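You operate a simulated robot arm through the tools that you are given. There is no shell and no other tool.

You run a simulated robot arm. Do the job below in one go: nothing can be reset, and whatever is moved stays where it is left.

JOB
Test the green roller at speed 3: guard shut, brake free, mains on, start, stop, mains off.
Fine: let it run three seconds or more; one push of each button; leave the slider at 3, the belt dial and the clamp alone.

The check looks at the end state, three seconds after you hand in, the way a careful person would. Anything else that was tipped, shoved, dropped, spilled or broken makes it a failure.

ROBOT AND FRAMES
A 6-joint arm with a two-finger gripper, fixed in place. Base frame: the origin is at the foot of the arm, x ahead of it, y to its left, z up. Readings come in mm, degrees, newtons and seconds.
Its first joint turns from -166.0 to 166.0 degrees. Payload 3.43 kg.
Tool frame: the origin (TCP) lies between the finger pads and is the grasp point; the fingertips stand 20 mm ahead of it; z points along the fingers, y is the line along which they close. The gripper opens to 190 mm. The gripper's body begins 248 mm behind the TCP.
Orientation is that of the tool frame in the base frame, as a unit quaternion [x, y, z, w]. With the fingers straight down and closing along the base's y, the tool's x points along the base's -x, its y along +y and its z along -z.

CONTROLS
- The arm moves only by the tool drive_tool. Its argument "plan" is a list of rows, each a list of 7 numbers: the gripper command, from -1 (fully open) to 1 (shut), values between in proportion, then the shift along the base's x, y, z in m, then the turn, a rotation vector about the base's x, y, z in degrees. In form: [[hand, x, y, z, wx, wy, wz], ...]. A call has 1 to 20 rows; each row shifts and turns the commanded pose from where the row before left it. Each row takes 0.2 s and may step no farther than 50 mm and 8.6 degrees from the row before; otherwise, or with a gripper value out of range, the whole call is refused. A pose out of reach is approached as far as the arm can. The call stops where the force on the tool passes 60 N (or 10 N more than at its start, if that is more) or the arm is blocked; 0.2 s more then pass. The fingers move at their own pace (about 153 mm/s each) and stop on an object; they squeeze with about 39 N. The grip force told is the motor's: it shows also when the fingers shut on nothing. Time passes only in rows, and 0.2 s behind the last, so rows that do not move let the fingers close. The reply holds the time, the measured pose of the TCP, the force on the tool along the base axes, the opening and the grip force, in the units named above and with some noise, with the torque about the TCP (base axes, N m) and any sound that the robot's microphone picked up, and new pictures: "pictures" is both (left out), scene, wrist or none.
- Cameras (640 x 400 px; columns grow to the right, rows downward): "scene" is fixed at [50.4, -501.1, 1622.4]; the picture's right is [-0.06, -1.00, 0.00], its down [-0.84, 0.05, -0.54] and it looks along [0.54, -0.03, -0.84] (base axes); focal length 313 px, centre (320, 200). "wrist" rides on the gripper at [70, -8, -288] in the tool frame; the picture's right is [0.12, 0.99, 0.00], its down [-0.96, 0.12, -0.25] and it looks along [-0.25, 0.03, 0.97] (tool axes); focal length 261 px, centre (320, 200).
- lift_body(by): slides the trunk up (or, below 0, down) by that many mm; the arm rides with it, the base frame stays. It gives what a move gives, with no picture.
- probe_pixels(camera, pixels): for up to 12 pixels [column, row] of the newest picture of that camera ("zoom" is the newest enlarged one), the place [x, y, z] in the base frame of the surface seen there, good to about 2 mm. The clock stands still meanwhile.
- inspect(camera, box): a new picture of the part [left, top, right, bottom] of that camera's present view, enlarged. The clock stands still meanwhile.
- job_done(): hands the job in; it is judged then, once.

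Leave the gripper open and the arm clear of the work at the hand-in unless told otherwise.

The tools are called as a command line: name --pt "numbers of a row" for each row, then --argument value for the rest, lists and objects as JSON in quotes. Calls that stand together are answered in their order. drive_tool: Moves the arm, as the interface text tells. Its arguments: {"type":"object","properties":{"plan":{"type":"array"},"pictures":{"type":"string","enum":["both","scene","wrist","none"]}},"required":["plan"]} The other tools are called the same way: lift_body (by) slides the trunk up or down; probe_pixels (camera, pixels) gives the place of the surface under pixels of a picture; inspect (camera, box) takes an enlarged picture of a part of a camera's view; job_done () hands the job in.

At the start:

```text
time_s: 0.0
ee_pos: [199.5, -684.8, 1271.5]
orientation: [0.0, 1.0, 0.0, -0.001]
contact_force: [-0.4, 0.9, -0.2]
wrist_torque: [-0.03, -0.01, -0.04]
gripper_width: 190.2
grip_force: 0.1
trunk travel left (down, up): [-375.0, 65.0]
```

scene: 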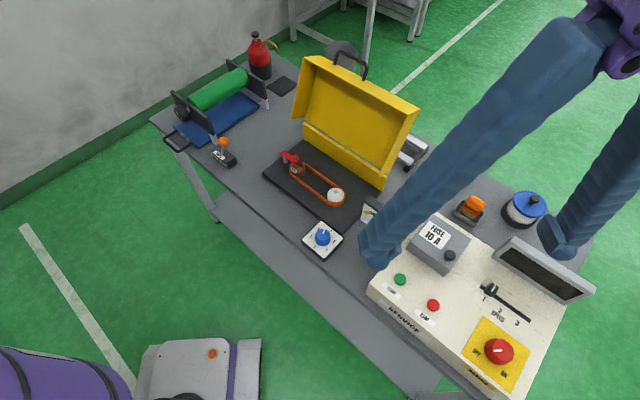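
wrist: 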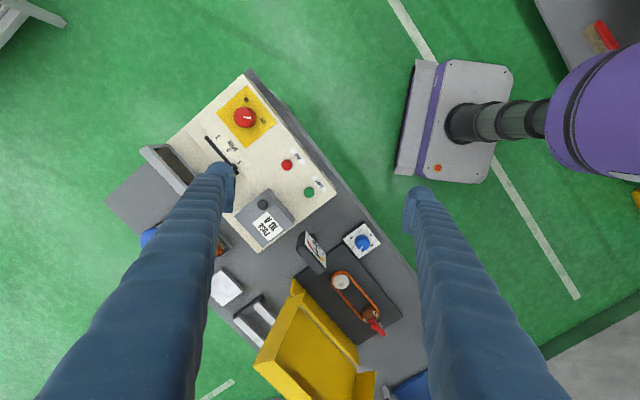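

I see a bench with a control panel (lower right), a yellow guard/lid standing open, a belt drive, a blue dial, and a green roller at the far left. First I look closer at each part.

inspect --camera "scene" --box '[350, 180, 610, 400]'

inspect --camera "scene" --box '[240, 30, 440, 270]'

inspect --camera "scene" --box '[140, 20, 310, 190]'

inspect --camera "wrist" --box '[100, 60, 440, 400]'

```text
1.82 times, centred on (480, 290) of scene
```

zoom: 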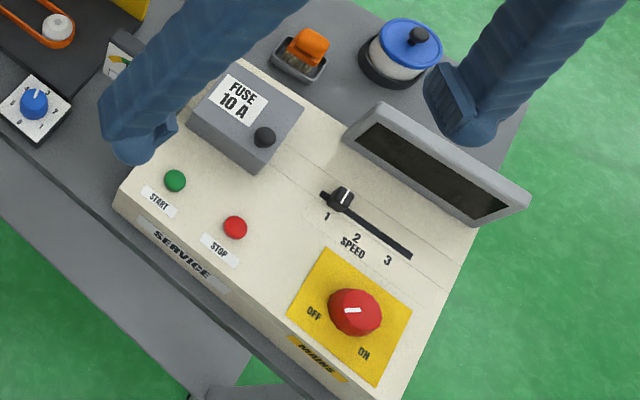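

```text
1.67 times, centred on (340, 150) of scene
```

zoom: 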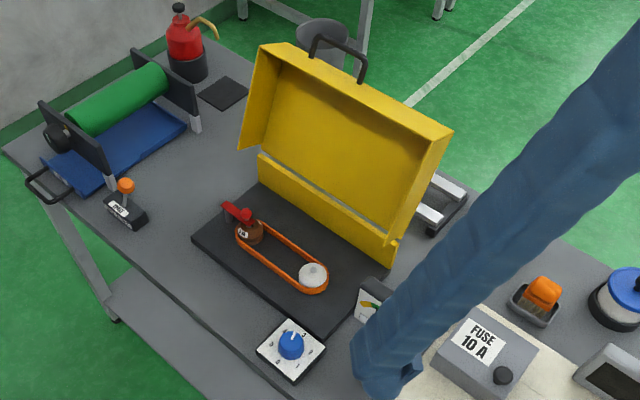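

```text
2.35 times, centred on (225, 105) of scene
```

zoom: 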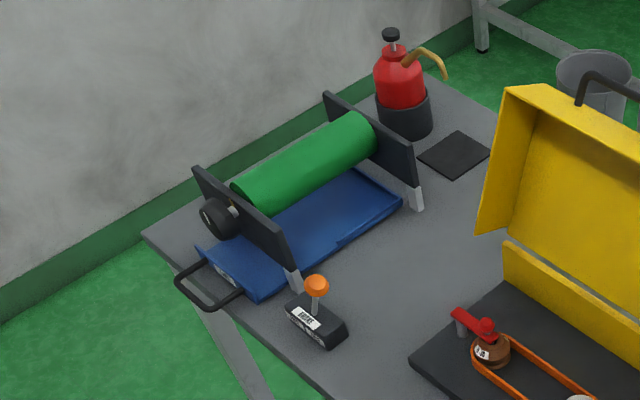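

```text
1.18 times, centred on (270, 230) of wrist
```

zoom: 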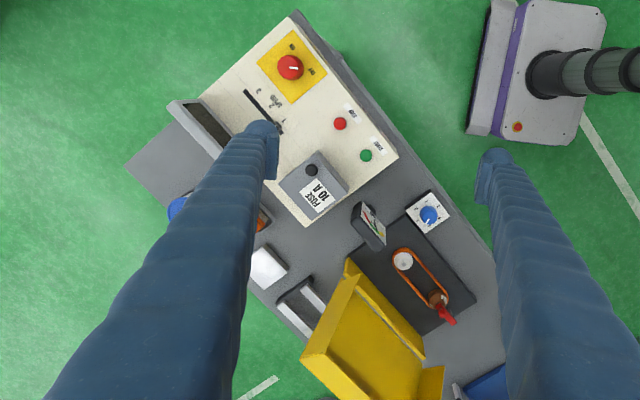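

The slider stands at 1, mains points to OFF, the yellow guard is open. I look closer at the brake lever, the belt clamp, the meter and the panel to read their labels.

inspect --camera "scene" --box '[200, 125, 250, 175]'

inspect --camera "scene" --box '[270, 140, 390, 260]'

inspect --camera "scene" --box '[450, 270, 550, 390]'

inspect --camera "wrist" --box '[290, 210, 420, 350]'

inspect --camera "wrist" --box '[190, 70, 340, 220]'

```text
8.00 times, centred on (225, 150) of scene
```

zoom: 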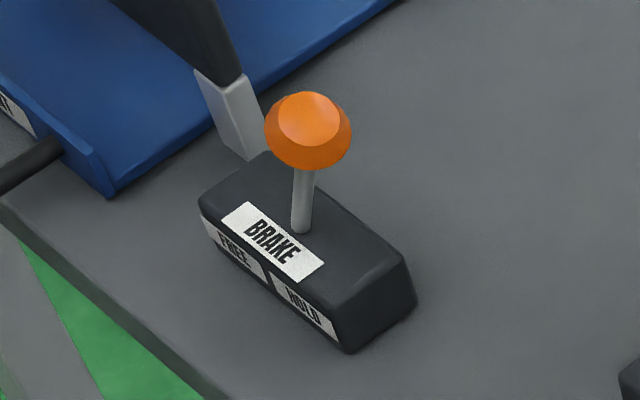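

```text
3.33 times, centred on (330, 200) of scene
```

zoom: 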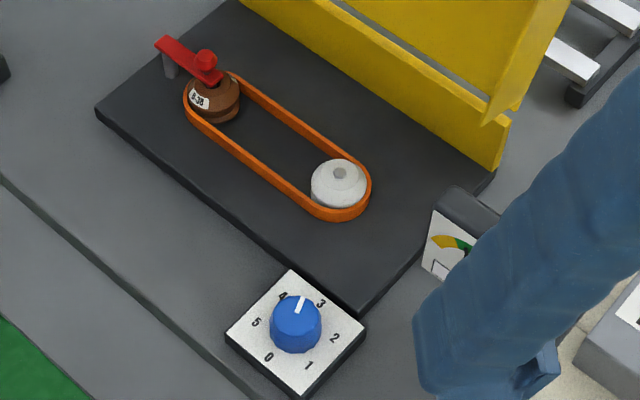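

```text
3.33 times, centred on (500, 330) of scene
```

zoom: 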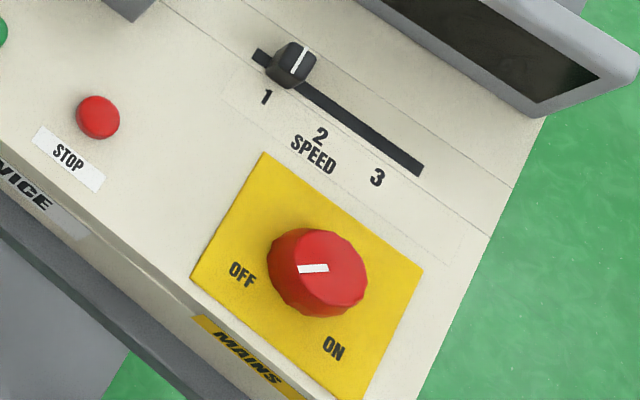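

```text
2.86 times, centred on (355, 280) of wrist
```

zoom: 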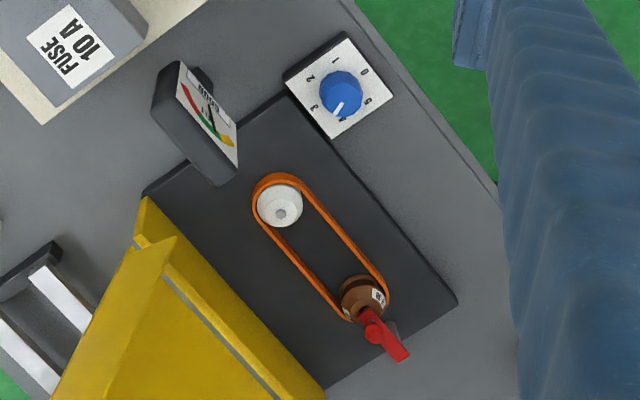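

```text
2.67 times, centred on (265, 145) of wrist
```

zoom: 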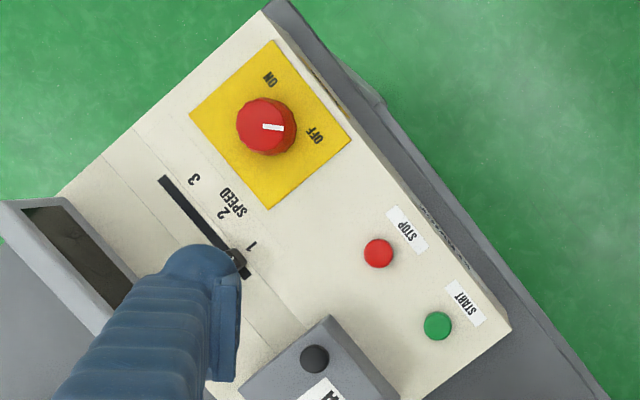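

The brake lever leans toward HOLD. Now I probe the surfaces in the scene picture: panel items first, then guard, brake, and other things.

probe_pixels --camera "scene" --pixels '[[400, 279], [433, 305], [500, 350], [490, 290], [528, 318], [480, 378], [398, 300], [420, 320], [450, 256], [440, 250], [545, 268], [497, 346]]'

probe_pixels --camera "scene" --pixels '[[223, 142], [222, 155], [232, 160], [213, 150], [310, 62], [415, 112], [304, 128], [382, 185], [350, 55], [341, 58], [366, 77], [395, 160]]'

probe_pixels --camera "scene" --pixels '[[323, 237], [323, 250], [370, 212], [336, 194], [298, 168], [291, 157], [265, 178], [325, 228], [386, 190], [316, 142], [410, 155], [470, 205]]'

```text
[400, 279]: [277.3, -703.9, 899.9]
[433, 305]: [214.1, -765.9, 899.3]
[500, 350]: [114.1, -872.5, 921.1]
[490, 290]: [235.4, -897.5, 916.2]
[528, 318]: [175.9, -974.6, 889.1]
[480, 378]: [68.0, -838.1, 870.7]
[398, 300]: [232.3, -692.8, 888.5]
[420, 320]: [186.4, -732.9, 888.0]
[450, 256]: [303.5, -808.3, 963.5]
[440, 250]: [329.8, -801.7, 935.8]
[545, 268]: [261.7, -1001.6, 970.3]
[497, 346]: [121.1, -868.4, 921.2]
```

```text
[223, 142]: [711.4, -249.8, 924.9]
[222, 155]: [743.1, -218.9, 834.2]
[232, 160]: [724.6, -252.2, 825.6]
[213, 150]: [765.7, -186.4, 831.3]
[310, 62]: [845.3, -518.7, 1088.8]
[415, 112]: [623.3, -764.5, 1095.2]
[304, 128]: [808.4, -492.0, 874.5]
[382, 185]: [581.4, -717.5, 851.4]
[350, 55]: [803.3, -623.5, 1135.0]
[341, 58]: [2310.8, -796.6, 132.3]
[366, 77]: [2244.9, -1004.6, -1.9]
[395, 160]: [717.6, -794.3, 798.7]
```

```text
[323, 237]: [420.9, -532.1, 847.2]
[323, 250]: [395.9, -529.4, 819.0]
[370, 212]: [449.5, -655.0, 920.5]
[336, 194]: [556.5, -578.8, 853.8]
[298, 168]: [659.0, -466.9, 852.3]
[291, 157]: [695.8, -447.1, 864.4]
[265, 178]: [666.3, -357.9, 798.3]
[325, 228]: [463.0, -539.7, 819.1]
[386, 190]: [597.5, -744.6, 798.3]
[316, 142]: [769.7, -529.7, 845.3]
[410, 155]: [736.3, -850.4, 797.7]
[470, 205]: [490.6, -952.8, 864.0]
```

Bench top is z≈798, panel top z≈888. The bench lies at about 45° to the base. I now zoom in on the guard handle and guard edges to measure them.

inspect --camera "scene" --box '[290, 40, 430, 130]'

```text
4.44 times, centred on (360, 85) of scene
```

zoom: 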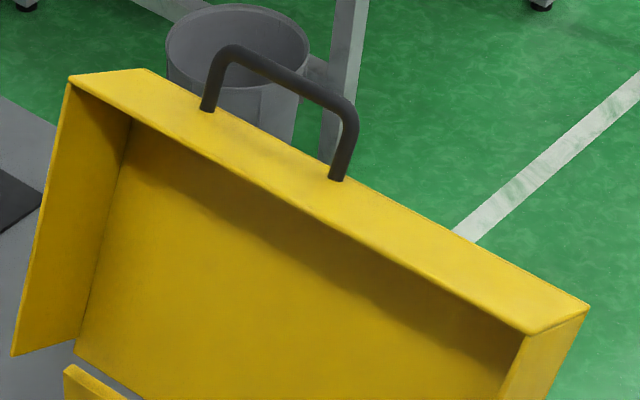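

I see the handle: legs at zoom (208,105) and (337,178), bar from (235,50) to (350,108). I probe it and the guard's edges.

probe_pixels --camera "zoom" --pixels '[[208, 104], [215, 70], [235, 50], [280, 72], [330, 100], [350, 120], [337, 175], [70, 78], [148, 71], [530, 332], [586, 306], [300, 180]]'

probe_pixels --camera "zoom" --pixels '[[14, 353], [80, 345], [130, 125], [515, 345], [200, 300], [68, 368], [110, 392], [300, 350], [45, 200], [100, 200]]'

```text
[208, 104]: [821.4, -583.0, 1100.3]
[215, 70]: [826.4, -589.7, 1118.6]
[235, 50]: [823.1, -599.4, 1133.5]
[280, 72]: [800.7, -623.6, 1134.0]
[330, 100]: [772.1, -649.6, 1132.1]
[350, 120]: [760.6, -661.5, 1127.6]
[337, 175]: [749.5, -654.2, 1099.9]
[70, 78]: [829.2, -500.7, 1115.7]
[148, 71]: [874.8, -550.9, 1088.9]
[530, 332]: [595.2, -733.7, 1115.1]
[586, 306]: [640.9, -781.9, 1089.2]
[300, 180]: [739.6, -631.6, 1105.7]
```

```text
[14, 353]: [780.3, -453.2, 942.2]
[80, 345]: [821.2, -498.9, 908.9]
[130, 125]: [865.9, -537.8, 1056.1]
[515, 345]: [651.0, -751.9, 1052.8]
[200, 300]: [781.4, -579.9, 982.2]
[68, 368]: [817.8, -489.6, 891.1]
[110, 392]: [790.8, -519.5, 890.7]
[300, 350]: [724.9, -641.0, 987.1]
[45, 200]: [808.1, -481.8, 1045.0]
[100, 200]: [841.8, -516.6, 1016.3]
```

Guard measured: hinge at about z=891, opened about 112°, handle bar centred near (794,-633,1130). The bar runs along the 45° bench direction, so I turn the tool +45° about z and move to hover in front of and above the handle at z≈1271, with the fingers opened partway.

drive_tool --pt "-0.5 0.0425 0.0072 0 0 0 3.46" --pt "0 0.0425 0.0072 0 0 0 3.46" --pt "0.3 0.0425 0.0072 0 0 0 3.46" --pt "0.3 0.0425 0.0072 0 0 0 3.46" --pt "0.3 0.0425 0.0072 0 0 0 3.46" --pt "0.3 0.0425 0.0072 0 0 0 3.46" --pt "0.3 0.0425 0.0072 0 0 0 3.46" --pt "0.3 0.0425 0.0072 0 0 0 3.46" --pt "0.3 0.0425 0.0072 0 0 0 3.46" --pt "0.3 0.0425 0.0072 0 0 0 3.46" --pt "0.3 0.0425 0.0072 0 0 0 3.46" --pt "0.3 0.0425 0.0072 0 0 0 3.46" --pt "0.3 0.0425 0.0072 0 0 0 3.48"

```text
time_s: 2.8
ee_pos: [754.5, -591.1, 1268.0]
orientation: [-0.384, 0.923, 0.0, -0.001]
contact_force: [0.7, -0.2, -0.9]
wrist_torque: [-0.05, 0.19, 0.0]
gripper_width: 66.1
grip_force: 0.1
trunk travel left (down, up): [-375.0, 65.0]
```

scene: 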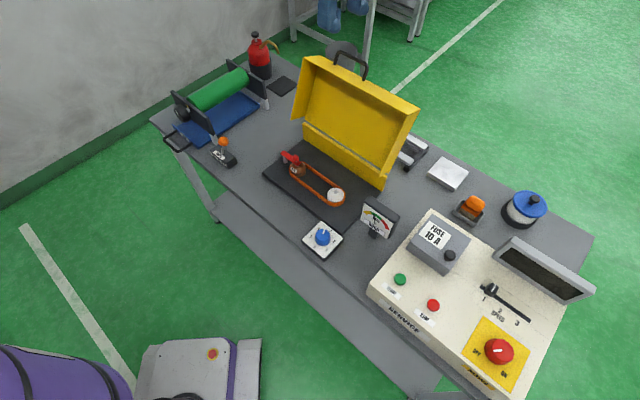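
wrist: 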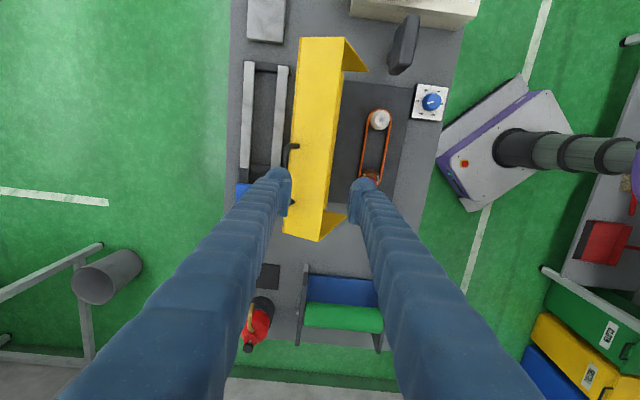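

The full pose was reached. In the wrist picture the handle shows at about (292,148)–(291,202), just left of the finger gap. I zoom and probe it from here for a better fix.

inspect --camera "wrist" --box '[240, 110, 400, 260]'

```text
2.67 times, centred on (320, 185) of wrist
```

zoom: 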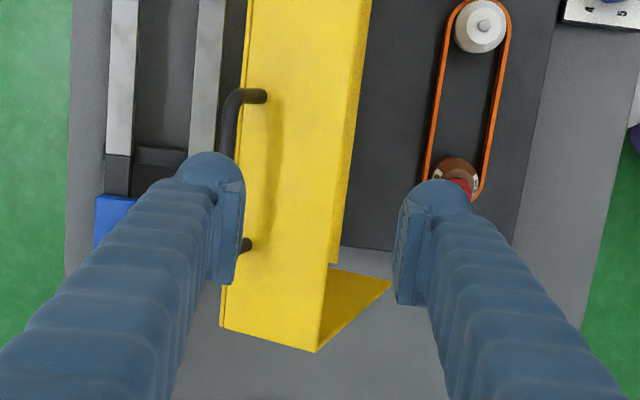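

probe_pixels --camera "zoom" --pixels '[[262, 96], [235, 98], [228, 130], [226, 145], [247, 245], [232, 112], [360, 60], [248, 60], [320, 345], [225, 325]]'

```text
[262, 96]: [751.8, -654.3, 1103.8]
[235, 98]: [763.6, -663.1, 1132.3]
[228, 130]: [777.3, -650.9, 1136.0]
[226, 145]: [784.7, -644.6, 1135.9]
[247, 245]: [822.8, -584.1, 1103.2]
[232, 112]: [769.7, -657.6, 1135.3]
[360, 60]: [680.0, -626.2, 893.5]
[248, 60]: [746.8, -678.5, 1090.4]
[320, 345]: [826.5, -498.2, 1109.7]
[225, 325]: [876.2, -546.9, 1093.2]
```

The bar's top is at z≈1136, its centre near (797.6,-630.7,1131). I move over it, narrow the fingers to about 43 mm and come down to z≈1180, then check before straddling the bar.

drive_tool --pt "0.55 0.0228 -0.0198 0 0 0 0" --pt "0.55 0.0228 -0.0198 0 0 0 0" --pt "0.55 0 0 -0.03 0 0 0" --pt "0.55 0 0 -0.03 0 0 0" --pt "0.55 0 0 -0.025 0 0 0" --pt "0.55 0 0 0 0 0 0"

```text
time_s: 4.2
ee_pos: [774.5, -608.7, 1181.1]
orientation: [-0.382, 0.924, 0.0, 0.001]
contact_force: [-0.1, 0.9, 0.6]
wrist_torque: [-0.01, -0.09, -0.03]
gripper_width: 42.7
grip_force: 0.1
out of reach, approached as far as the arm can: row 2
trunk travel left (down, up): [-375.0, 65.0]
```

scene: 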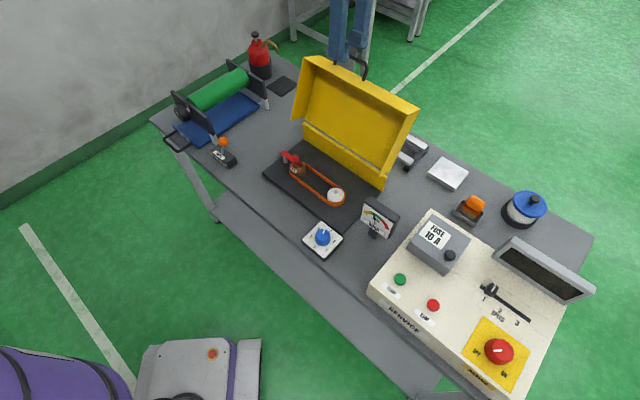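
wrist: 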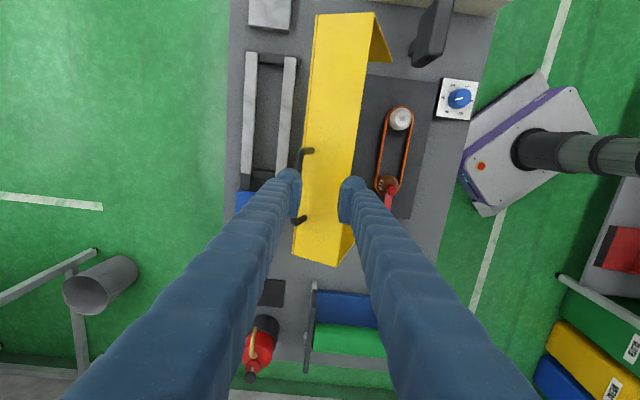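

Tool-down reach ended at radius ≈985 mm, about 30 mm short of the bar. I tilt the tool 8° about the bar's axis so that it points slightly outward, then extend toward the bar while staying above it.

drive_tool --pt "0.64 0 0 0 -2.83 -2.83 0" --pt "0.64 0 0 0 -2.83 -2.83 0" --pt "0.64 0.009 -0.0085 0 0 0 0" --pt "0.64 0.009 -0.0085 0 0 0 0" --pt "0.64 0 0 0 0 0 0"

```text
time_s: 5.4
ee_pos: [792.3, -627.8, 1180.7]
orientation: [-0.381, 0.922, -0.064, 0.027]
contact_force: [-0.6, -0.4, 0.5]
wrist_torque: [0.0, 0.0, 0.01]
gripper_width: 34.1
grip_force: 0.0
trunk travel left (down, up): [-375.0, 65.0]
```

scene: 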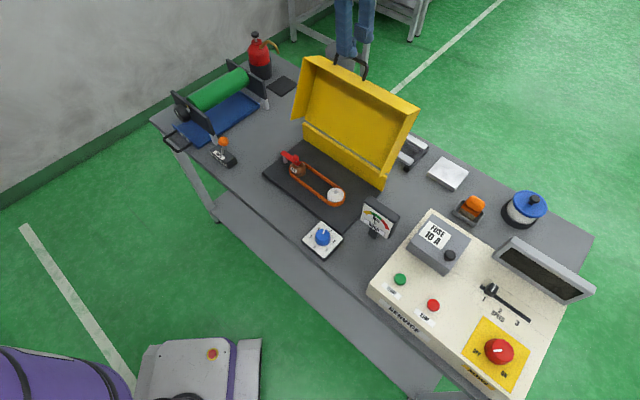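
wrist: 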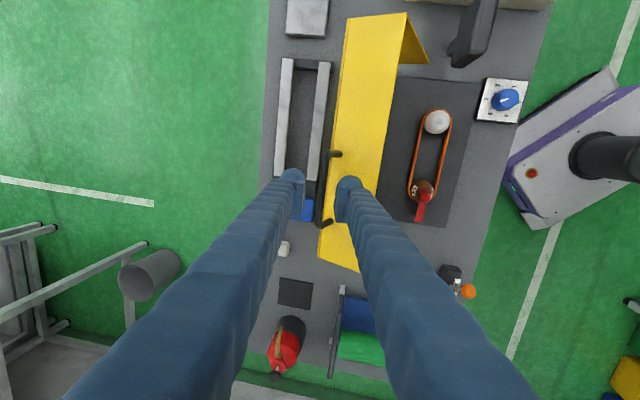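

Now the bar lies between the finger tips in the wrist picture, around (322,190). I zoom to confirm alignment.

inspect --camera "wrist" --box '[270, 130, 390, 250]'

inspect --camera "scene" --box '[300, 0, 420, 90]'

```text
3.33 times, centred on (330, 190) of wrist
```

zoom: 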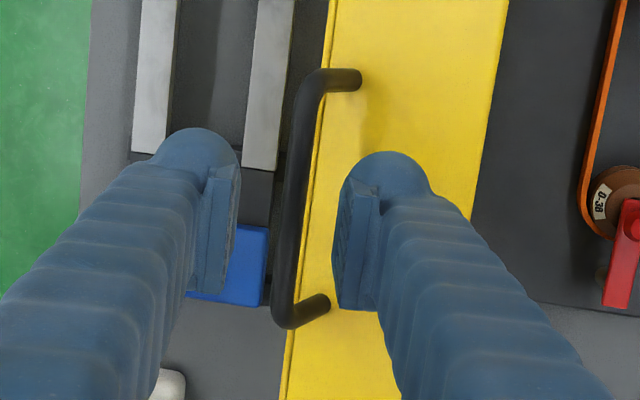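

```text
4.44 times, centred on (360, 45) of scene
```

zoom: 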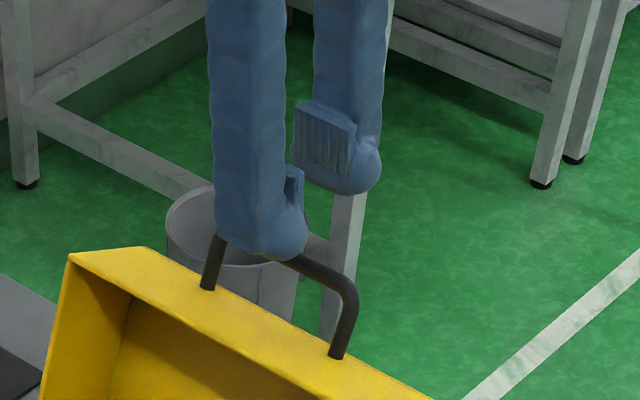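

The bar will sit centrally between the pads. I descend 42 mm along the tool axis (two rows) without closing, and check forces.

drive_tool --pt "0.64 0.0021 -0.0021 -0.0208 0 0 0" --pt "0.64 0.0021 -0.0021 -0.0208 0 0 0" --pt "0.64 0 0 0 0 0 0"

inspect --camera "scene" --box '[300, 20, 420, 110]'

inspect --camera "wrist" --box '[270, 140, 390, 260]'

```text
time_s: 6.2
ee_pos: [796.0, -633.7, 1139.4]
orientation: [-0.382, 0.922, -0.065, 0.026]
contact_force: [-0.6, -0.4, 0.8]
wrist_torque: [-0.01, 0.0, 0.06]
gripper_width: 34.0
grip_force: 0.0
trunk travel left (down, up): [-375.0, 65.0]
```

scene: 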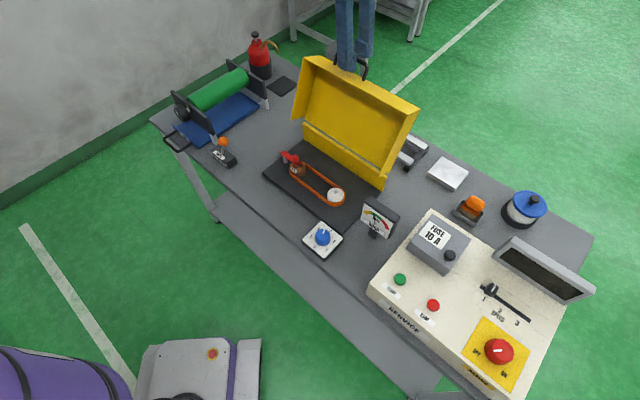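
wrist: 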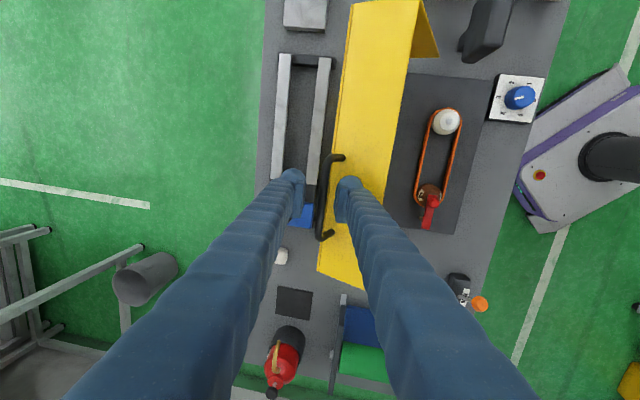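

```text
4.44 times, centred on (360, 65) of scene
```

zoom: 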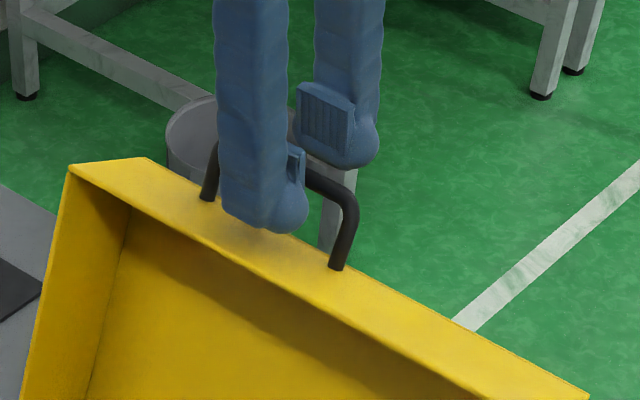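

```text
3.33 times, centred on (330, 200) of wrist
```

zoom: 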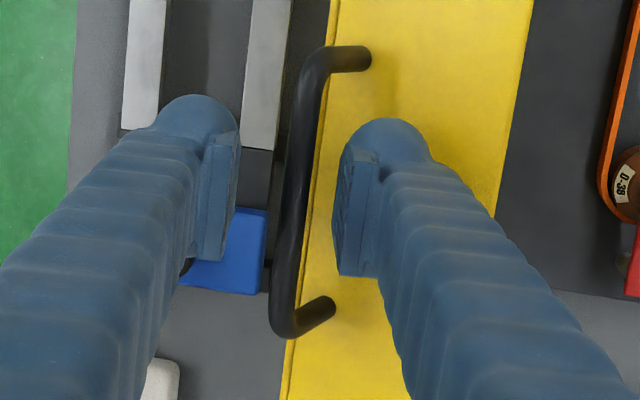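

The fingers straddle the bar, no contact force. Now close on the bar and hold still.

drive_tool --pt "1 0 0 0 0 0 0" --pt "1 0 0 0 0 0 0" --pt "1 0 0 0 0 0 0" --pictures "scene"

```text
time_s: 7.0
ee_pos: [793.2, -630.9, 1137.3]
orientation: [-0.382, 0.922, -0.061, 0.025]
contact_force: [-20.3, 18.8, -12.0]
wrist_torque: [0.31, 0.04, -0.98]
gripper_width: 8.8
grip_force: 42.9
trunk travel left (down, up): [-375.0, 65.0]
```

scene: 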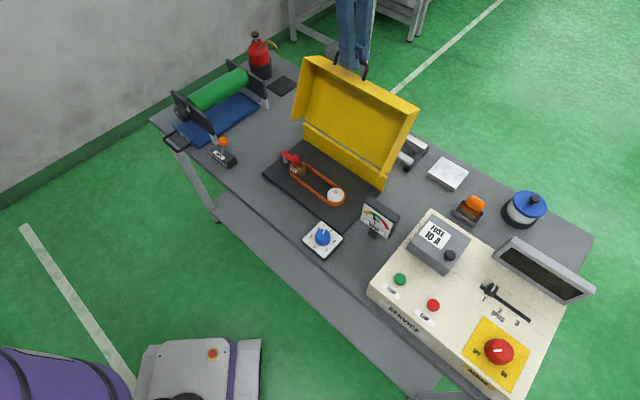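

Gripped (8.8 mm bar, 43 N). The arm is slightly compliant (27 N at 4 mm offset). I now swing the guard forward along its arc, about 15° first, and read the force.

drive_tool --pt "1 -0.0088 0.0088 0.002 0 0 0" --pt "1 -0.0088 0.0088 0.002 0 0 0" --pt "1 -0.0076 0.0076 0.002 0 0 0" --pt "1 -0.0076 0.0076 0.002 0 0 0" --pt "1 -0.0077 0.0077 0.0012 0 0 0" --pt "1 -0.0077 0.0077 0.0012 0 0 0" --pictures "scene"

```text
time_s: 8.4
ee_pos: [747.9, -585.3, 1152.1]
orientation: [-0.382, 0.922, -0.064, 0.027]
contact_force: [-6.3, -6.5, -3.7]
wrist_torque: [-0.04, 0.14, -1.06]
gripper_width: 8.5
grip_force: 42.0
trunk travel left (down, up): [-375.0, 65.0]
```

scene: 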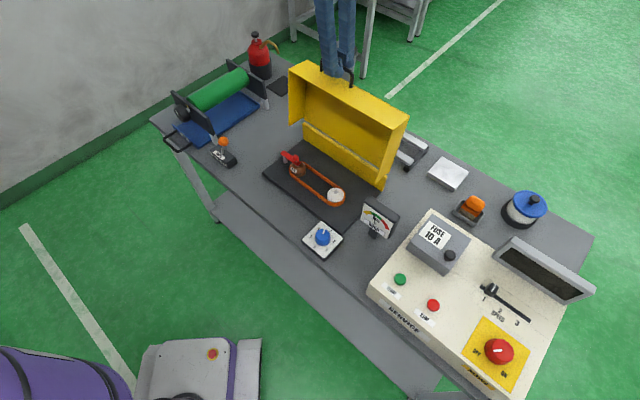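

The guard follows with little force. I continue the arc for another 30°.

drive_tool --pt "1 -0.00775 0.00775 0.0001 0 0 0" --pt "1 -0.00775 0.00775 0.0001 0 0 0" --pt "1 -0.0077 0.0077 -0.0008 0 0 0" --pt "1 -0.0077 0.0077 -0.0008 0 0 0" --pt "1 -0.0077 0.0077 -0.0017 0 0 0" --pt "1 -0.0077 0.0077 -0.0017 0 0 0" --pt "1 -0.0075 0.0075 -0.0027 0 0 0" --pt "1 -0.0075 0.0075 -0.0027 0 0 0" --pt "1 -0.0073 0.0073 -0.0036 0 0 0" --pt "1 -0.0073 0.0073 -0.0036 0 0 0" --pt "1 -0.0071 0.0071 -0.0045 0 0 0" --pt "1 -0.0071 0.0071 -0.0045 0 0 0" --pictures "scene"

```text
time_s: 11.0
ee_pos: [658.3, -493.9, 1124.8]
orientation: [-0.383, 0.921, -0.064, 0.027]
contact_force: [-10.6, -2.3, 8.0]
wrist_torque: [-0.05, 0.09, 0.13]
gripper_width: 7.9
grip_force: 41.4
trunk travel left (down, up): [-375.0, 65.0]
```

scene: 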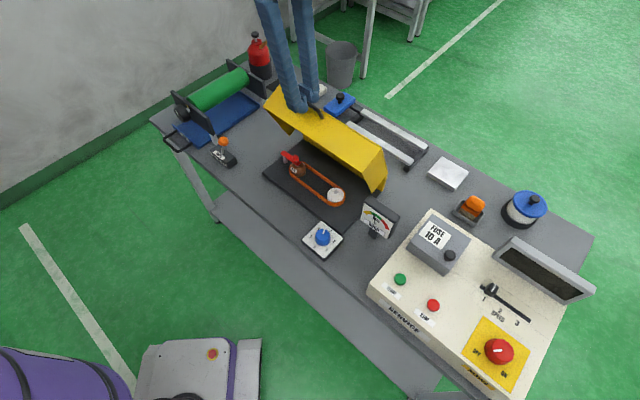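

The guard is about half-way. The opening reads 7.9 mm (was 8.8), so I check that the bar isn't slipping out.

inspect --camera "scene" --box '[250, 50, 370, 150]'

inspect --camera "wrist" --box '[260, 130, 400, 270]'

```text
4.00 times, centred on (310, 100) of scene
```

zoom: 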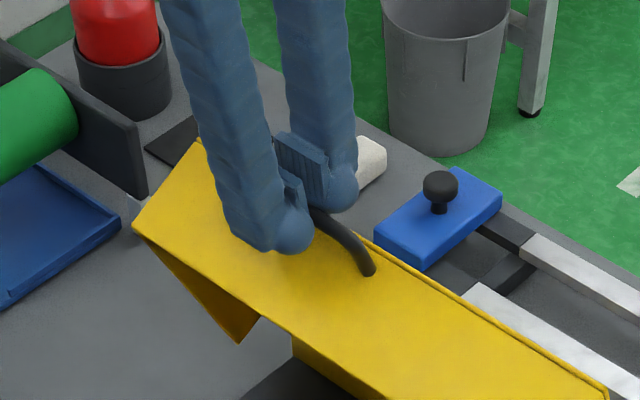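

```text
2.86 times, centred on (330, 200) of wrist
```

zoom: 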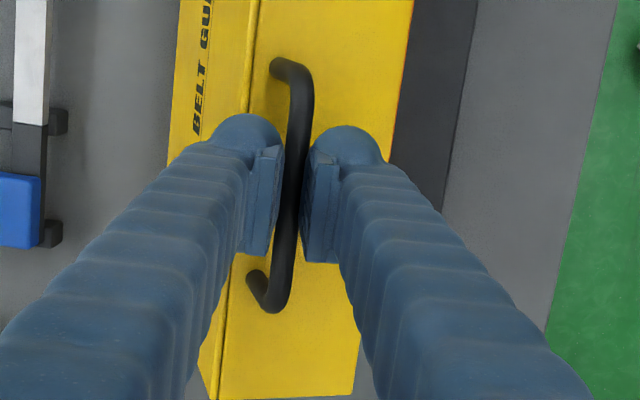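

Grip is good and the arc prediction matches to 1–2 mm. I go on another 30° down.

drive_tool --pt "1 -0.0068 0.0068 -0.0053 0 0 0" --pt "1 -0.0068 0.0068 -0.0053 0 0 0" --pt "1 -0.0064 0.0064 -0.0062 0 0 0" --pt "1 -0.0064 0.0064 -0.0062 0 0 0" --pt "1 -0.006 0.006 -0.0069 0 0 0" --pt "1 -0.006 0.006 -0.0069 0 0 0" --pt "1 -0.0056 0.0056 -0.0076 0 0 0" --pt "1 -0.0056 0.0056 -0.0076 0 0 0" --pt "1 -0.0051 0.0051 -0.0083 0 0 0" --pt "1 -0.0051 0.0051 -0.0083 0 0 0" --pt "1 -0.0045 0.0045 -0.0088 0 0 0" --pt "1 -0.0045 0.0045 -0.0088 0 0 0" --pictures "scene"

```text
time_s: 13.6
ee_pos: [588.4, -426.8, 1038.8]
orientation: [-0.381, 0.922, -0.063, 0.026]
contact_force: [-7.7, 5.6, 2.8]
wrist_torque: [0.14, 0.11, 0.07]
gripper_width: 6.0
grip_force: 34.0
trunk travel left (down, up): [-375.0, 65.0]
```

scene: 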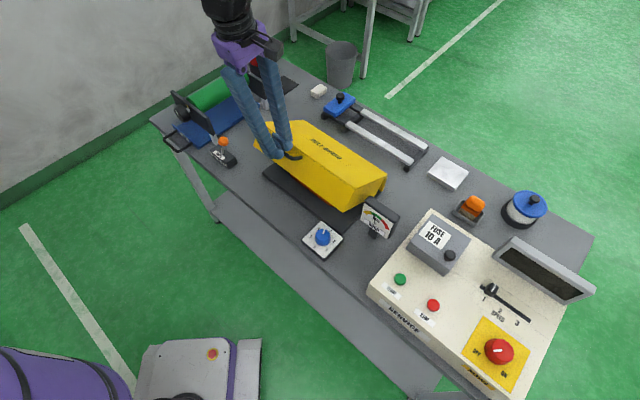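

Opening has dropped to 6.0 mm – the bar may be working out of the pads. I look closely.

inspect --camera "wrist" --box '[260, 130, 400, 270]'

inspect --camera "scene" --box '[230, 100, 350, 200]'

```text
2.86 times, centred on (330, 200) of wrist
```

zoom: 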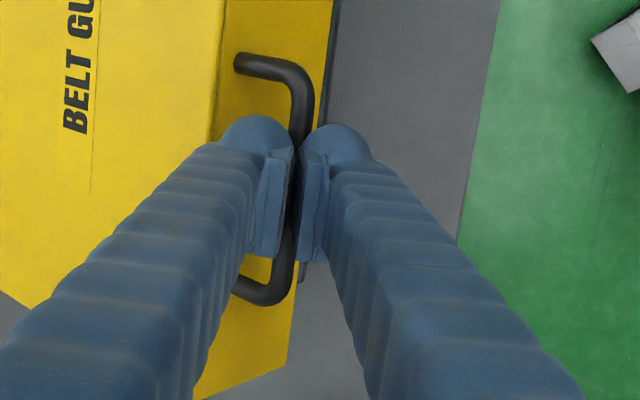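

```text
4.00 times, centred on (290, 150) of scene
```

zoom: 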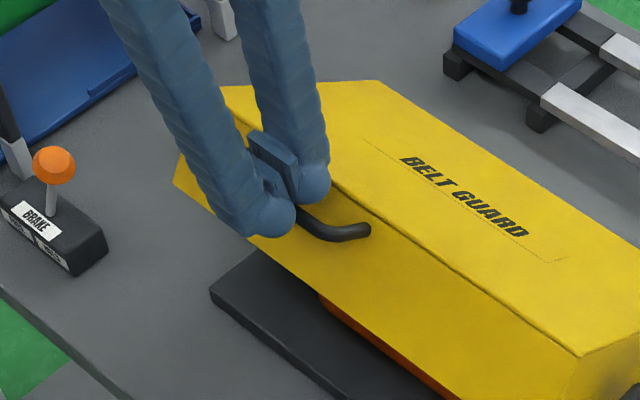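

The bar now sits near the fingertips (it slid ~8 mm). I continue downward, adding a gradual tilt so the front finger comes under the bar and supports it, three rows first.

drive_tool --pt "1 -0.0078 0.0078 -0.0139 -3.18 -3.18 0" --pt "1 -0.0062 0.0062 -0.0163 -3.18 -3.18 0" --pt "1 -0.0052 0.0052 -0.0169 -3.18 -3.18 0" --pictures "both"

inspect --camera "wrist" --box '[260, 130, 400, 270]'

inspect --camera "scene" --box '[220, 110, 340, 210]'

```text
time_s: 14.4
ee_pos: [587.9, -391.4, 1003.5]
orientation: [-0.382, 0.911, -0.129, 0.086]
contact_force: [-1.2, 0.2, 0.0]
wrist_torque: [0.02, 0.02, 0.03]
gripper_width: 0.0
grip_force: 34.1
out of reach, approached as far as the arm can: row 2, 3
trunk travel left (down, up): [-375.0, 65.0]
```

scene: 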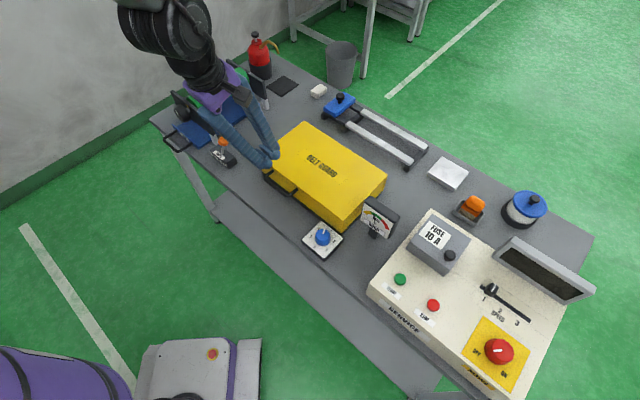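
wrist: 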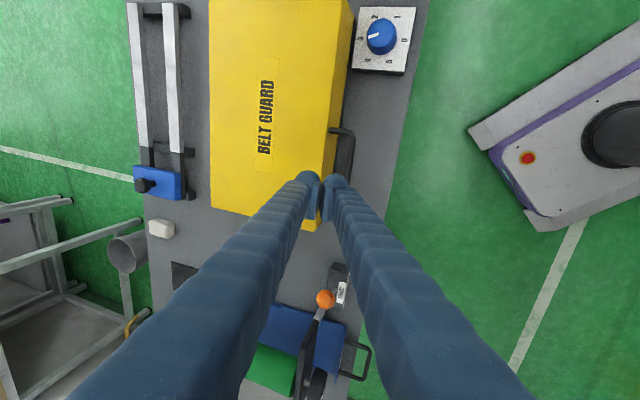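

```text
2.86 times, centred on (330, 200) of wrist
```

zoom: 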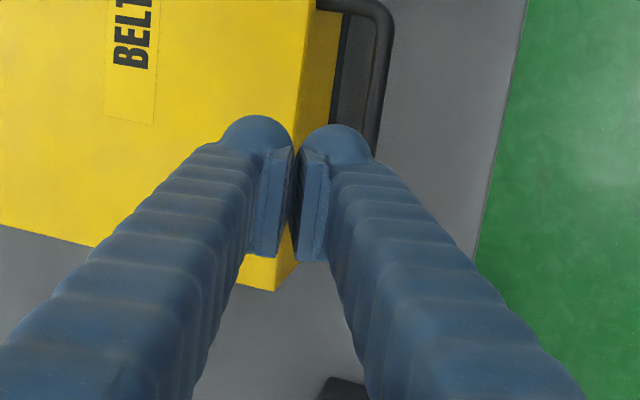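

```text
4.00 times, centred on (280, 160) of scene
```

zoom: 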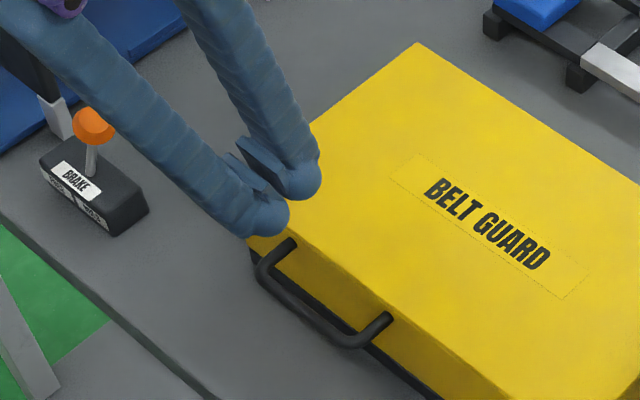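

The bar slipped out and the guard dropped the last bit; it looks shut now. I probe the guard's top and edges and check the dial and other items haven't been disturbed.

probe_pixels --camera "scene" --pixels '[[330, 145], [310, 128], [375, 170], [345, 205], [290, 165], [320, 172], [280, 183], [347, 222], [300, 182], [240, 170]]'

inspect --camera "scene" --box '[260, 130, 410, 270]'

```text
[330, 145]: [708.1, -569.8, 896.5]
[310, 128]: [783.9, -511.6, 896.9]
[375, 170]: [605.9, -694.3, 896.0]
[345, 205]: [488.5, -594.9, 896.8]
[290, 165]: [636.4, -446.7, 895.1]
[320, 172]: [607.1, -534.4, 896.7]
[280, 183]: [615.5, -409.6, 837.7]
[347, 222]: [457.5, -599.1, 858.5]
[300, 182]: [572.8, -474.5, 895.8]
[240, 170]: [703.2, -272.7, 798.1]
```

```text
2.86 times, centred on (335, 200) of scene
```

zoom: 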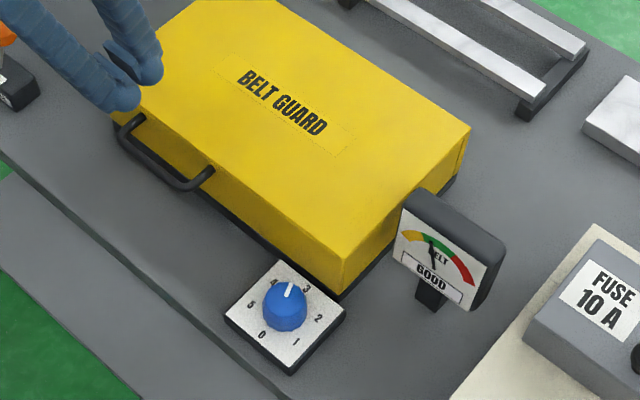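

The guard top is flat at z≈896 and the belt gauge says GOOD, so the guard is shut; the dial is untouched. I back off upward and straighten the tool to point straight down again.

drive_tool --pt "1 0 0 0.03 0 0 0" --pt "1 0 0 0.03 0 0 0" --pt "1 0 0 0.03 3.3 4.94 -0.17" --pt "1 0 0 0.02 3.3 4.94 -0.17" --pt "1 0 0 0 3.3 4.94 -0.17" --pt "1 0 0 0 0 0 0"

```text
time_s: 15.8
ee_pos: [595.3, -395.3, 1065.4]
orientation: [-0.382, 0.908, -0.146, 0.094]
contact_force: [-0.5, 0.1, 0.9]
wrist_torque: [-0.02, 0.0, 0.04]
gripper_width: 0.3
grip_force: 34.2
out of reach, approached as far as the arm can: row 3, 4, 5
trunk travel left (down, up): [-375.0, 65.0]
```

scene: 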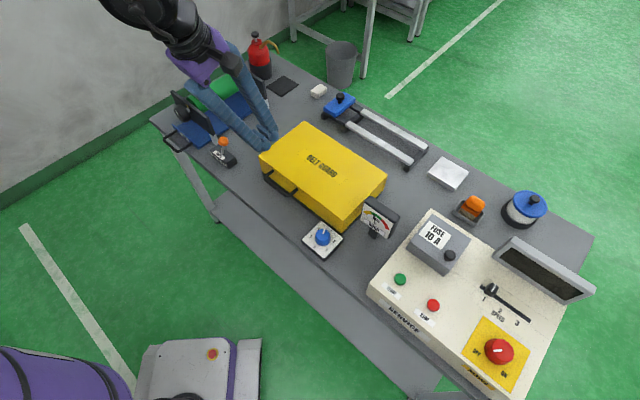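
wrist: 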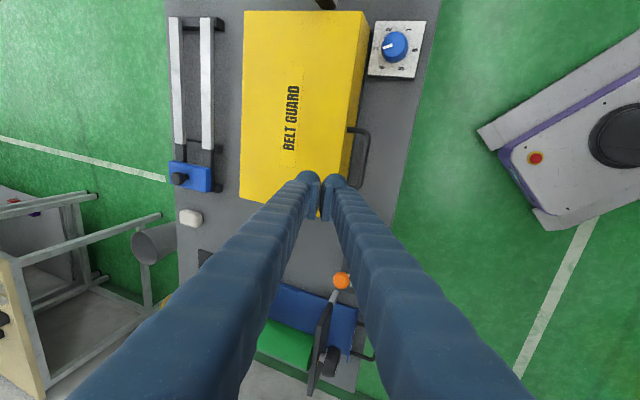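

The arm could not untilt here (the wrist is nearly in line with the forearm). I raise the tool with the orientation unchanged to bring it out of that posture.

drive_tool --pt "1 0 0 0.04 0 0 0" --pt "1 0 0 0.04 0 0 0" --pt "1 0 0 0.04 0 0 0" --pt "1 0 0 0.04 0 0 0" --pictures "scene"

```text
time_s: 16.8
ee_pos: [580.5, -403.9, 1228.0]
orientation: [-0.381, 0.916, -0.115, 0.054]
contact_force: [-0.2, -0.4, 0.5]
wrist_torque: [-0.02, -0.07, -0.02]
gripper_width: 0.2
grip_force: 34.8
trunk travel left (down, up): [-375.0, 65.0]
```

scene: 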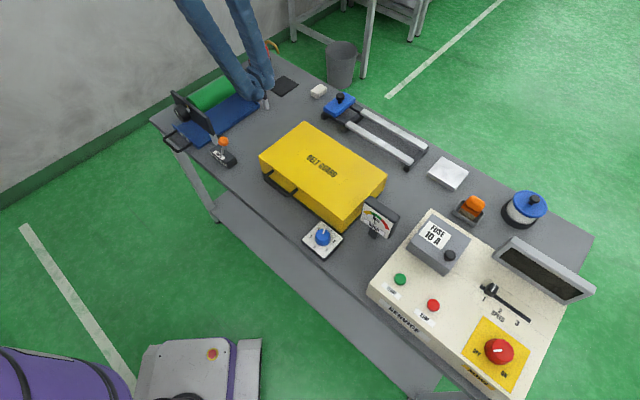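

Escaped. Now I straighten the tool to vertical here (about 14.6° in two rows).

drive_tool --pt "1 0 0 0 4.9 5.4 -0.08" --pt "1 0 0 0 4.9 5.4 -0.08" --pt "1 0 0 0 0 0 0" --pictures "scene"

```text
time_s: 17.6
ee_pos: [581.7, -403.0, 1226.4]
orientation: [-0.384, 0.923, -0.001, 0.0]
contact_force: [0.5, -0.2, 0.4]
wrist_torque: [-0.01, -0.09, 0.03]
gripper_width: 0.2
grip_force: 34.9
trunk travel left (down, up): [-375.0, 65.0]
```

scene: 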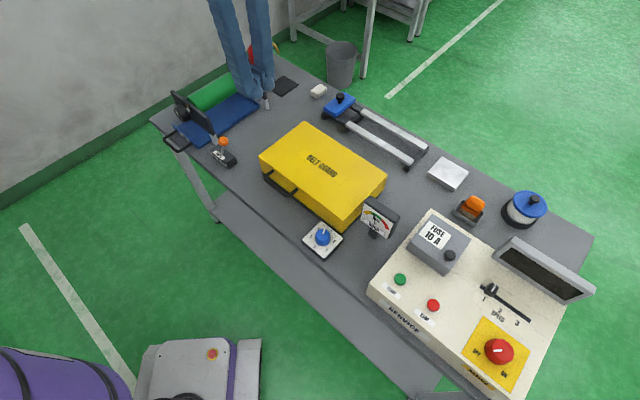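

Tool vertical again. I lower the trunk 250 mm so the arm works at bench height with a better posture; the tips will end near z≈956, still above the shut guard (z≈897).

lift_body --by -250

```text
time_s: 20.2
ee_pos: [583.0, -404.0, 976.5]
orientation: [-0.384, 0.923, 0.0, 0.001]
contact_force: [-0.2, -0.4, -0.4]
wrist_torque: [-0.01, 0.0, -0.04]
gripper_width: 0.0
grip_force: 34.8
trunk travel left (down, up): [-125.0, 315.0]
```

Now I get a fresh look at the brake and its surroundings, and probe.

drive_tool --pt "1 0 0 0.02 0 0 0"

inspect --camera "scene" --box '[150, 70, 280, 180]'

```text
time_s: 20.6
ee_pos: [582.4, -403.8, 997.4]
orientation: [-0.384, 0.923, -0.001, 0.001]
contact_force: [1.1, -0.3, -0.3]
wrist_torque: [0.04, 0.01, 0.01]
gripper_width: 0.0
grip_force: 34.4
trunk travel left (down, up): [-125.0, 315.0]
```

scene: 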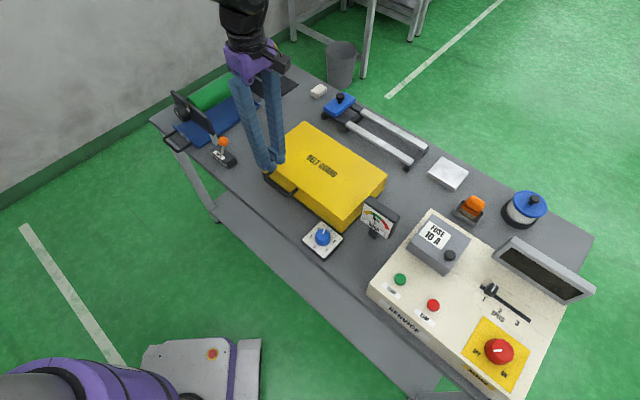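
wrist: 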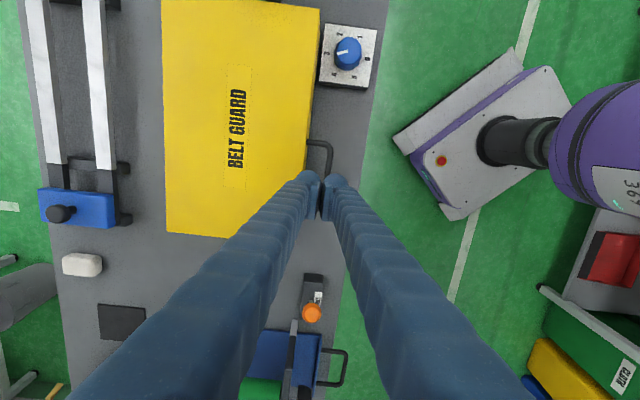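

```text
3.64 times, centred on (215, 125) of scene
```

zoom: 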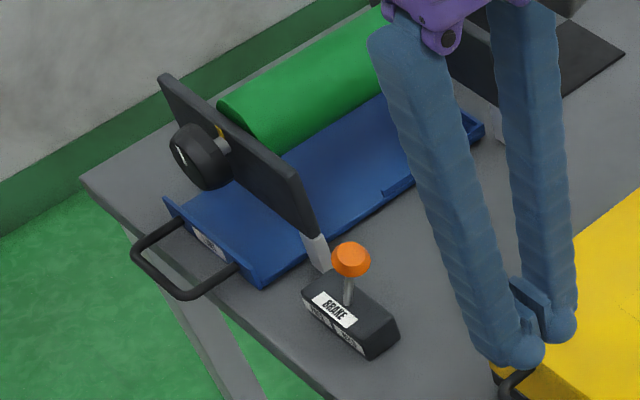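

inspect --camera "wrist" --box '[270, 255, 360, 345]'

probe_pixels --camera "wrist" --pixels '[[312, 313], [312, 280], [318, 299], [306, 277], [322, 277], [322, 320], [317, 296]]'

```text
4.44 times, centred on (315, 300) of wrist
```

zoom: 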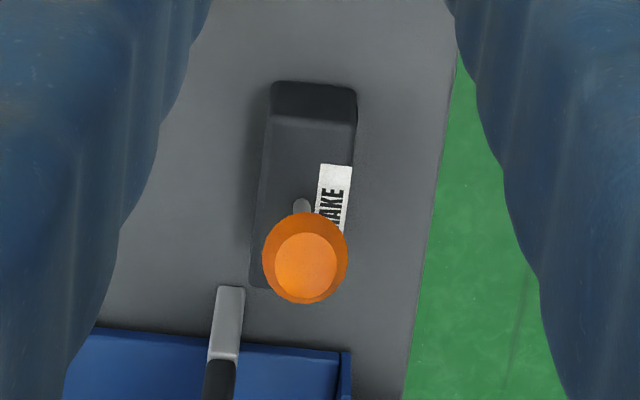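

```text
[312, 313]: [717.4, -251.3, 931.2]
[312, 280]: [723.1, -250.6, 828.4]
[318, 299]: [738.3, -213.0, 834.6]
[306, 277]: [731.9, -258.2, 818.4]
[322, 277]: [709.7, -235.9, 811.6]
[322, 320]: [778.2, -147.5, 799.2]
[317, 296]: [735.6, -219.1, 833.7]
```

probe_pixels --camera "zoom" --pixels '[[302, 205], [270, 120], [350, 128], [255, 282], [305, 262], [290, 160], [330, 240], [270, 265], [225, 310], [215, 355], [220, 390], [300, 330]]'

```text
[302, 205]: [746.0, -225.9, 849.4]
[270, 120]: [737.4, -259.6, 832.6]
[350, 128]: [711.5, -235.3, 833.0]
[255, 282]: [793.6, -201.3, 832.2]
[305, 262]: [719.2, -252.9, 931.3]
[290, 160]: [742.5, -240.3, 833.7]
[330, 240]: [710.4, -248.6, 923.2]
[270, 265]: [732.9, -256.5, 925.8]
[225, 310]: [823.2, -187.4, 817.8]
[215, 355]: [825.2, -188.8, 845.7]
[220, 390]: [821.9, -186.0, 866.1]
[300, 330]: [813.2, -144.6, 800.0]
```

The lever's ball centre is at about (719,-253,918), leaning 25° toward HOLD (+u side, toward the guard). FREE is on the roller side. I go with shut fingers to the guard side of the ball and come down to z≈905 there.

drive_tool --pt "1 0.0262 0.0299 0 0 0 0" --pt "1 0.0262 0.0299 0 0 0 0" --pt "1 0.0262 0.0299 0 0 0 0" --pt "1 0.0262 0.0299 0 0 0 0" --pt "1 0 0 0 0 0 0" --pt "1 0 0 -0.04 0 0 0"

inspect --camera "wrist" --box '[260, 150, 400, 290]'

inspect --camera "scene" --box '[160, 80, 290, 190]'

```text
time_s: 22.0
ee_pos: [686.9, -283.3, 956.7]
orientation: [-0.384, 0.923, 0.0, 0.0]
contact_force: [-1.0, -0.1, 0.1]
wrist_torque: [-0.04, -0.03, -0.03]
gripper_width: 0.0
grip_force: 34.0
trunk travel left (down, up): [-125.0, 315.0]
```

scene: 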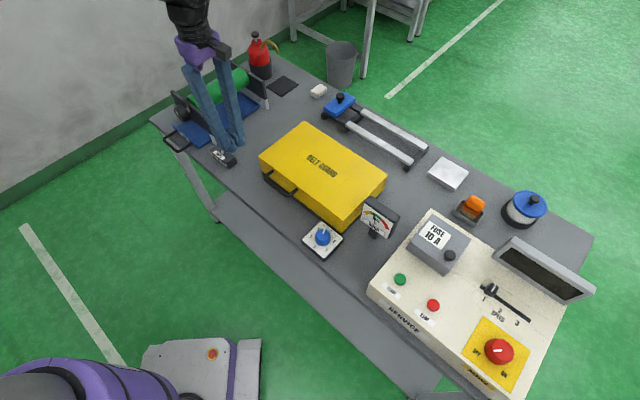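
wrist: 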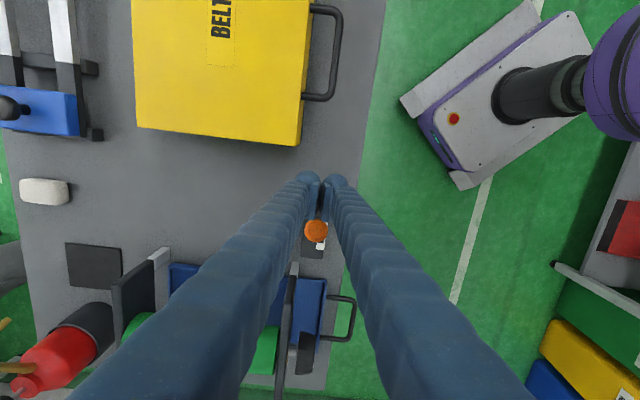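

```text
2.86 times, centred on (330, 220) of wrist
```

zoom: 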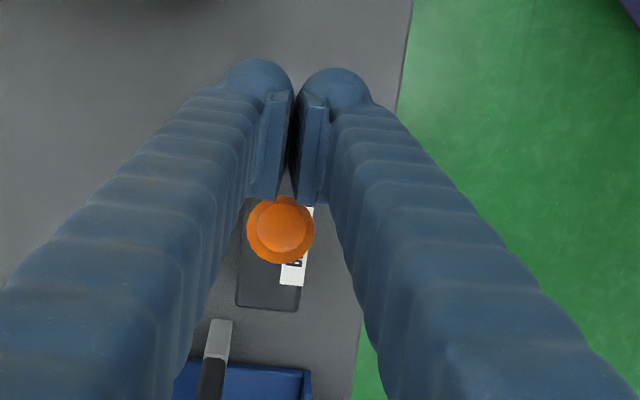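

```text
3.64 times, centred on (225, 135) of scene
```

zoom: 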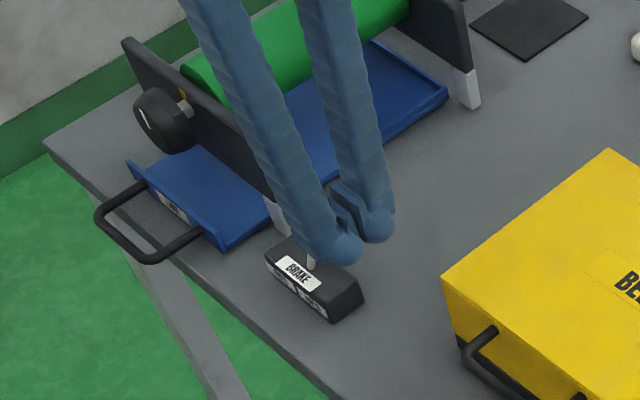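

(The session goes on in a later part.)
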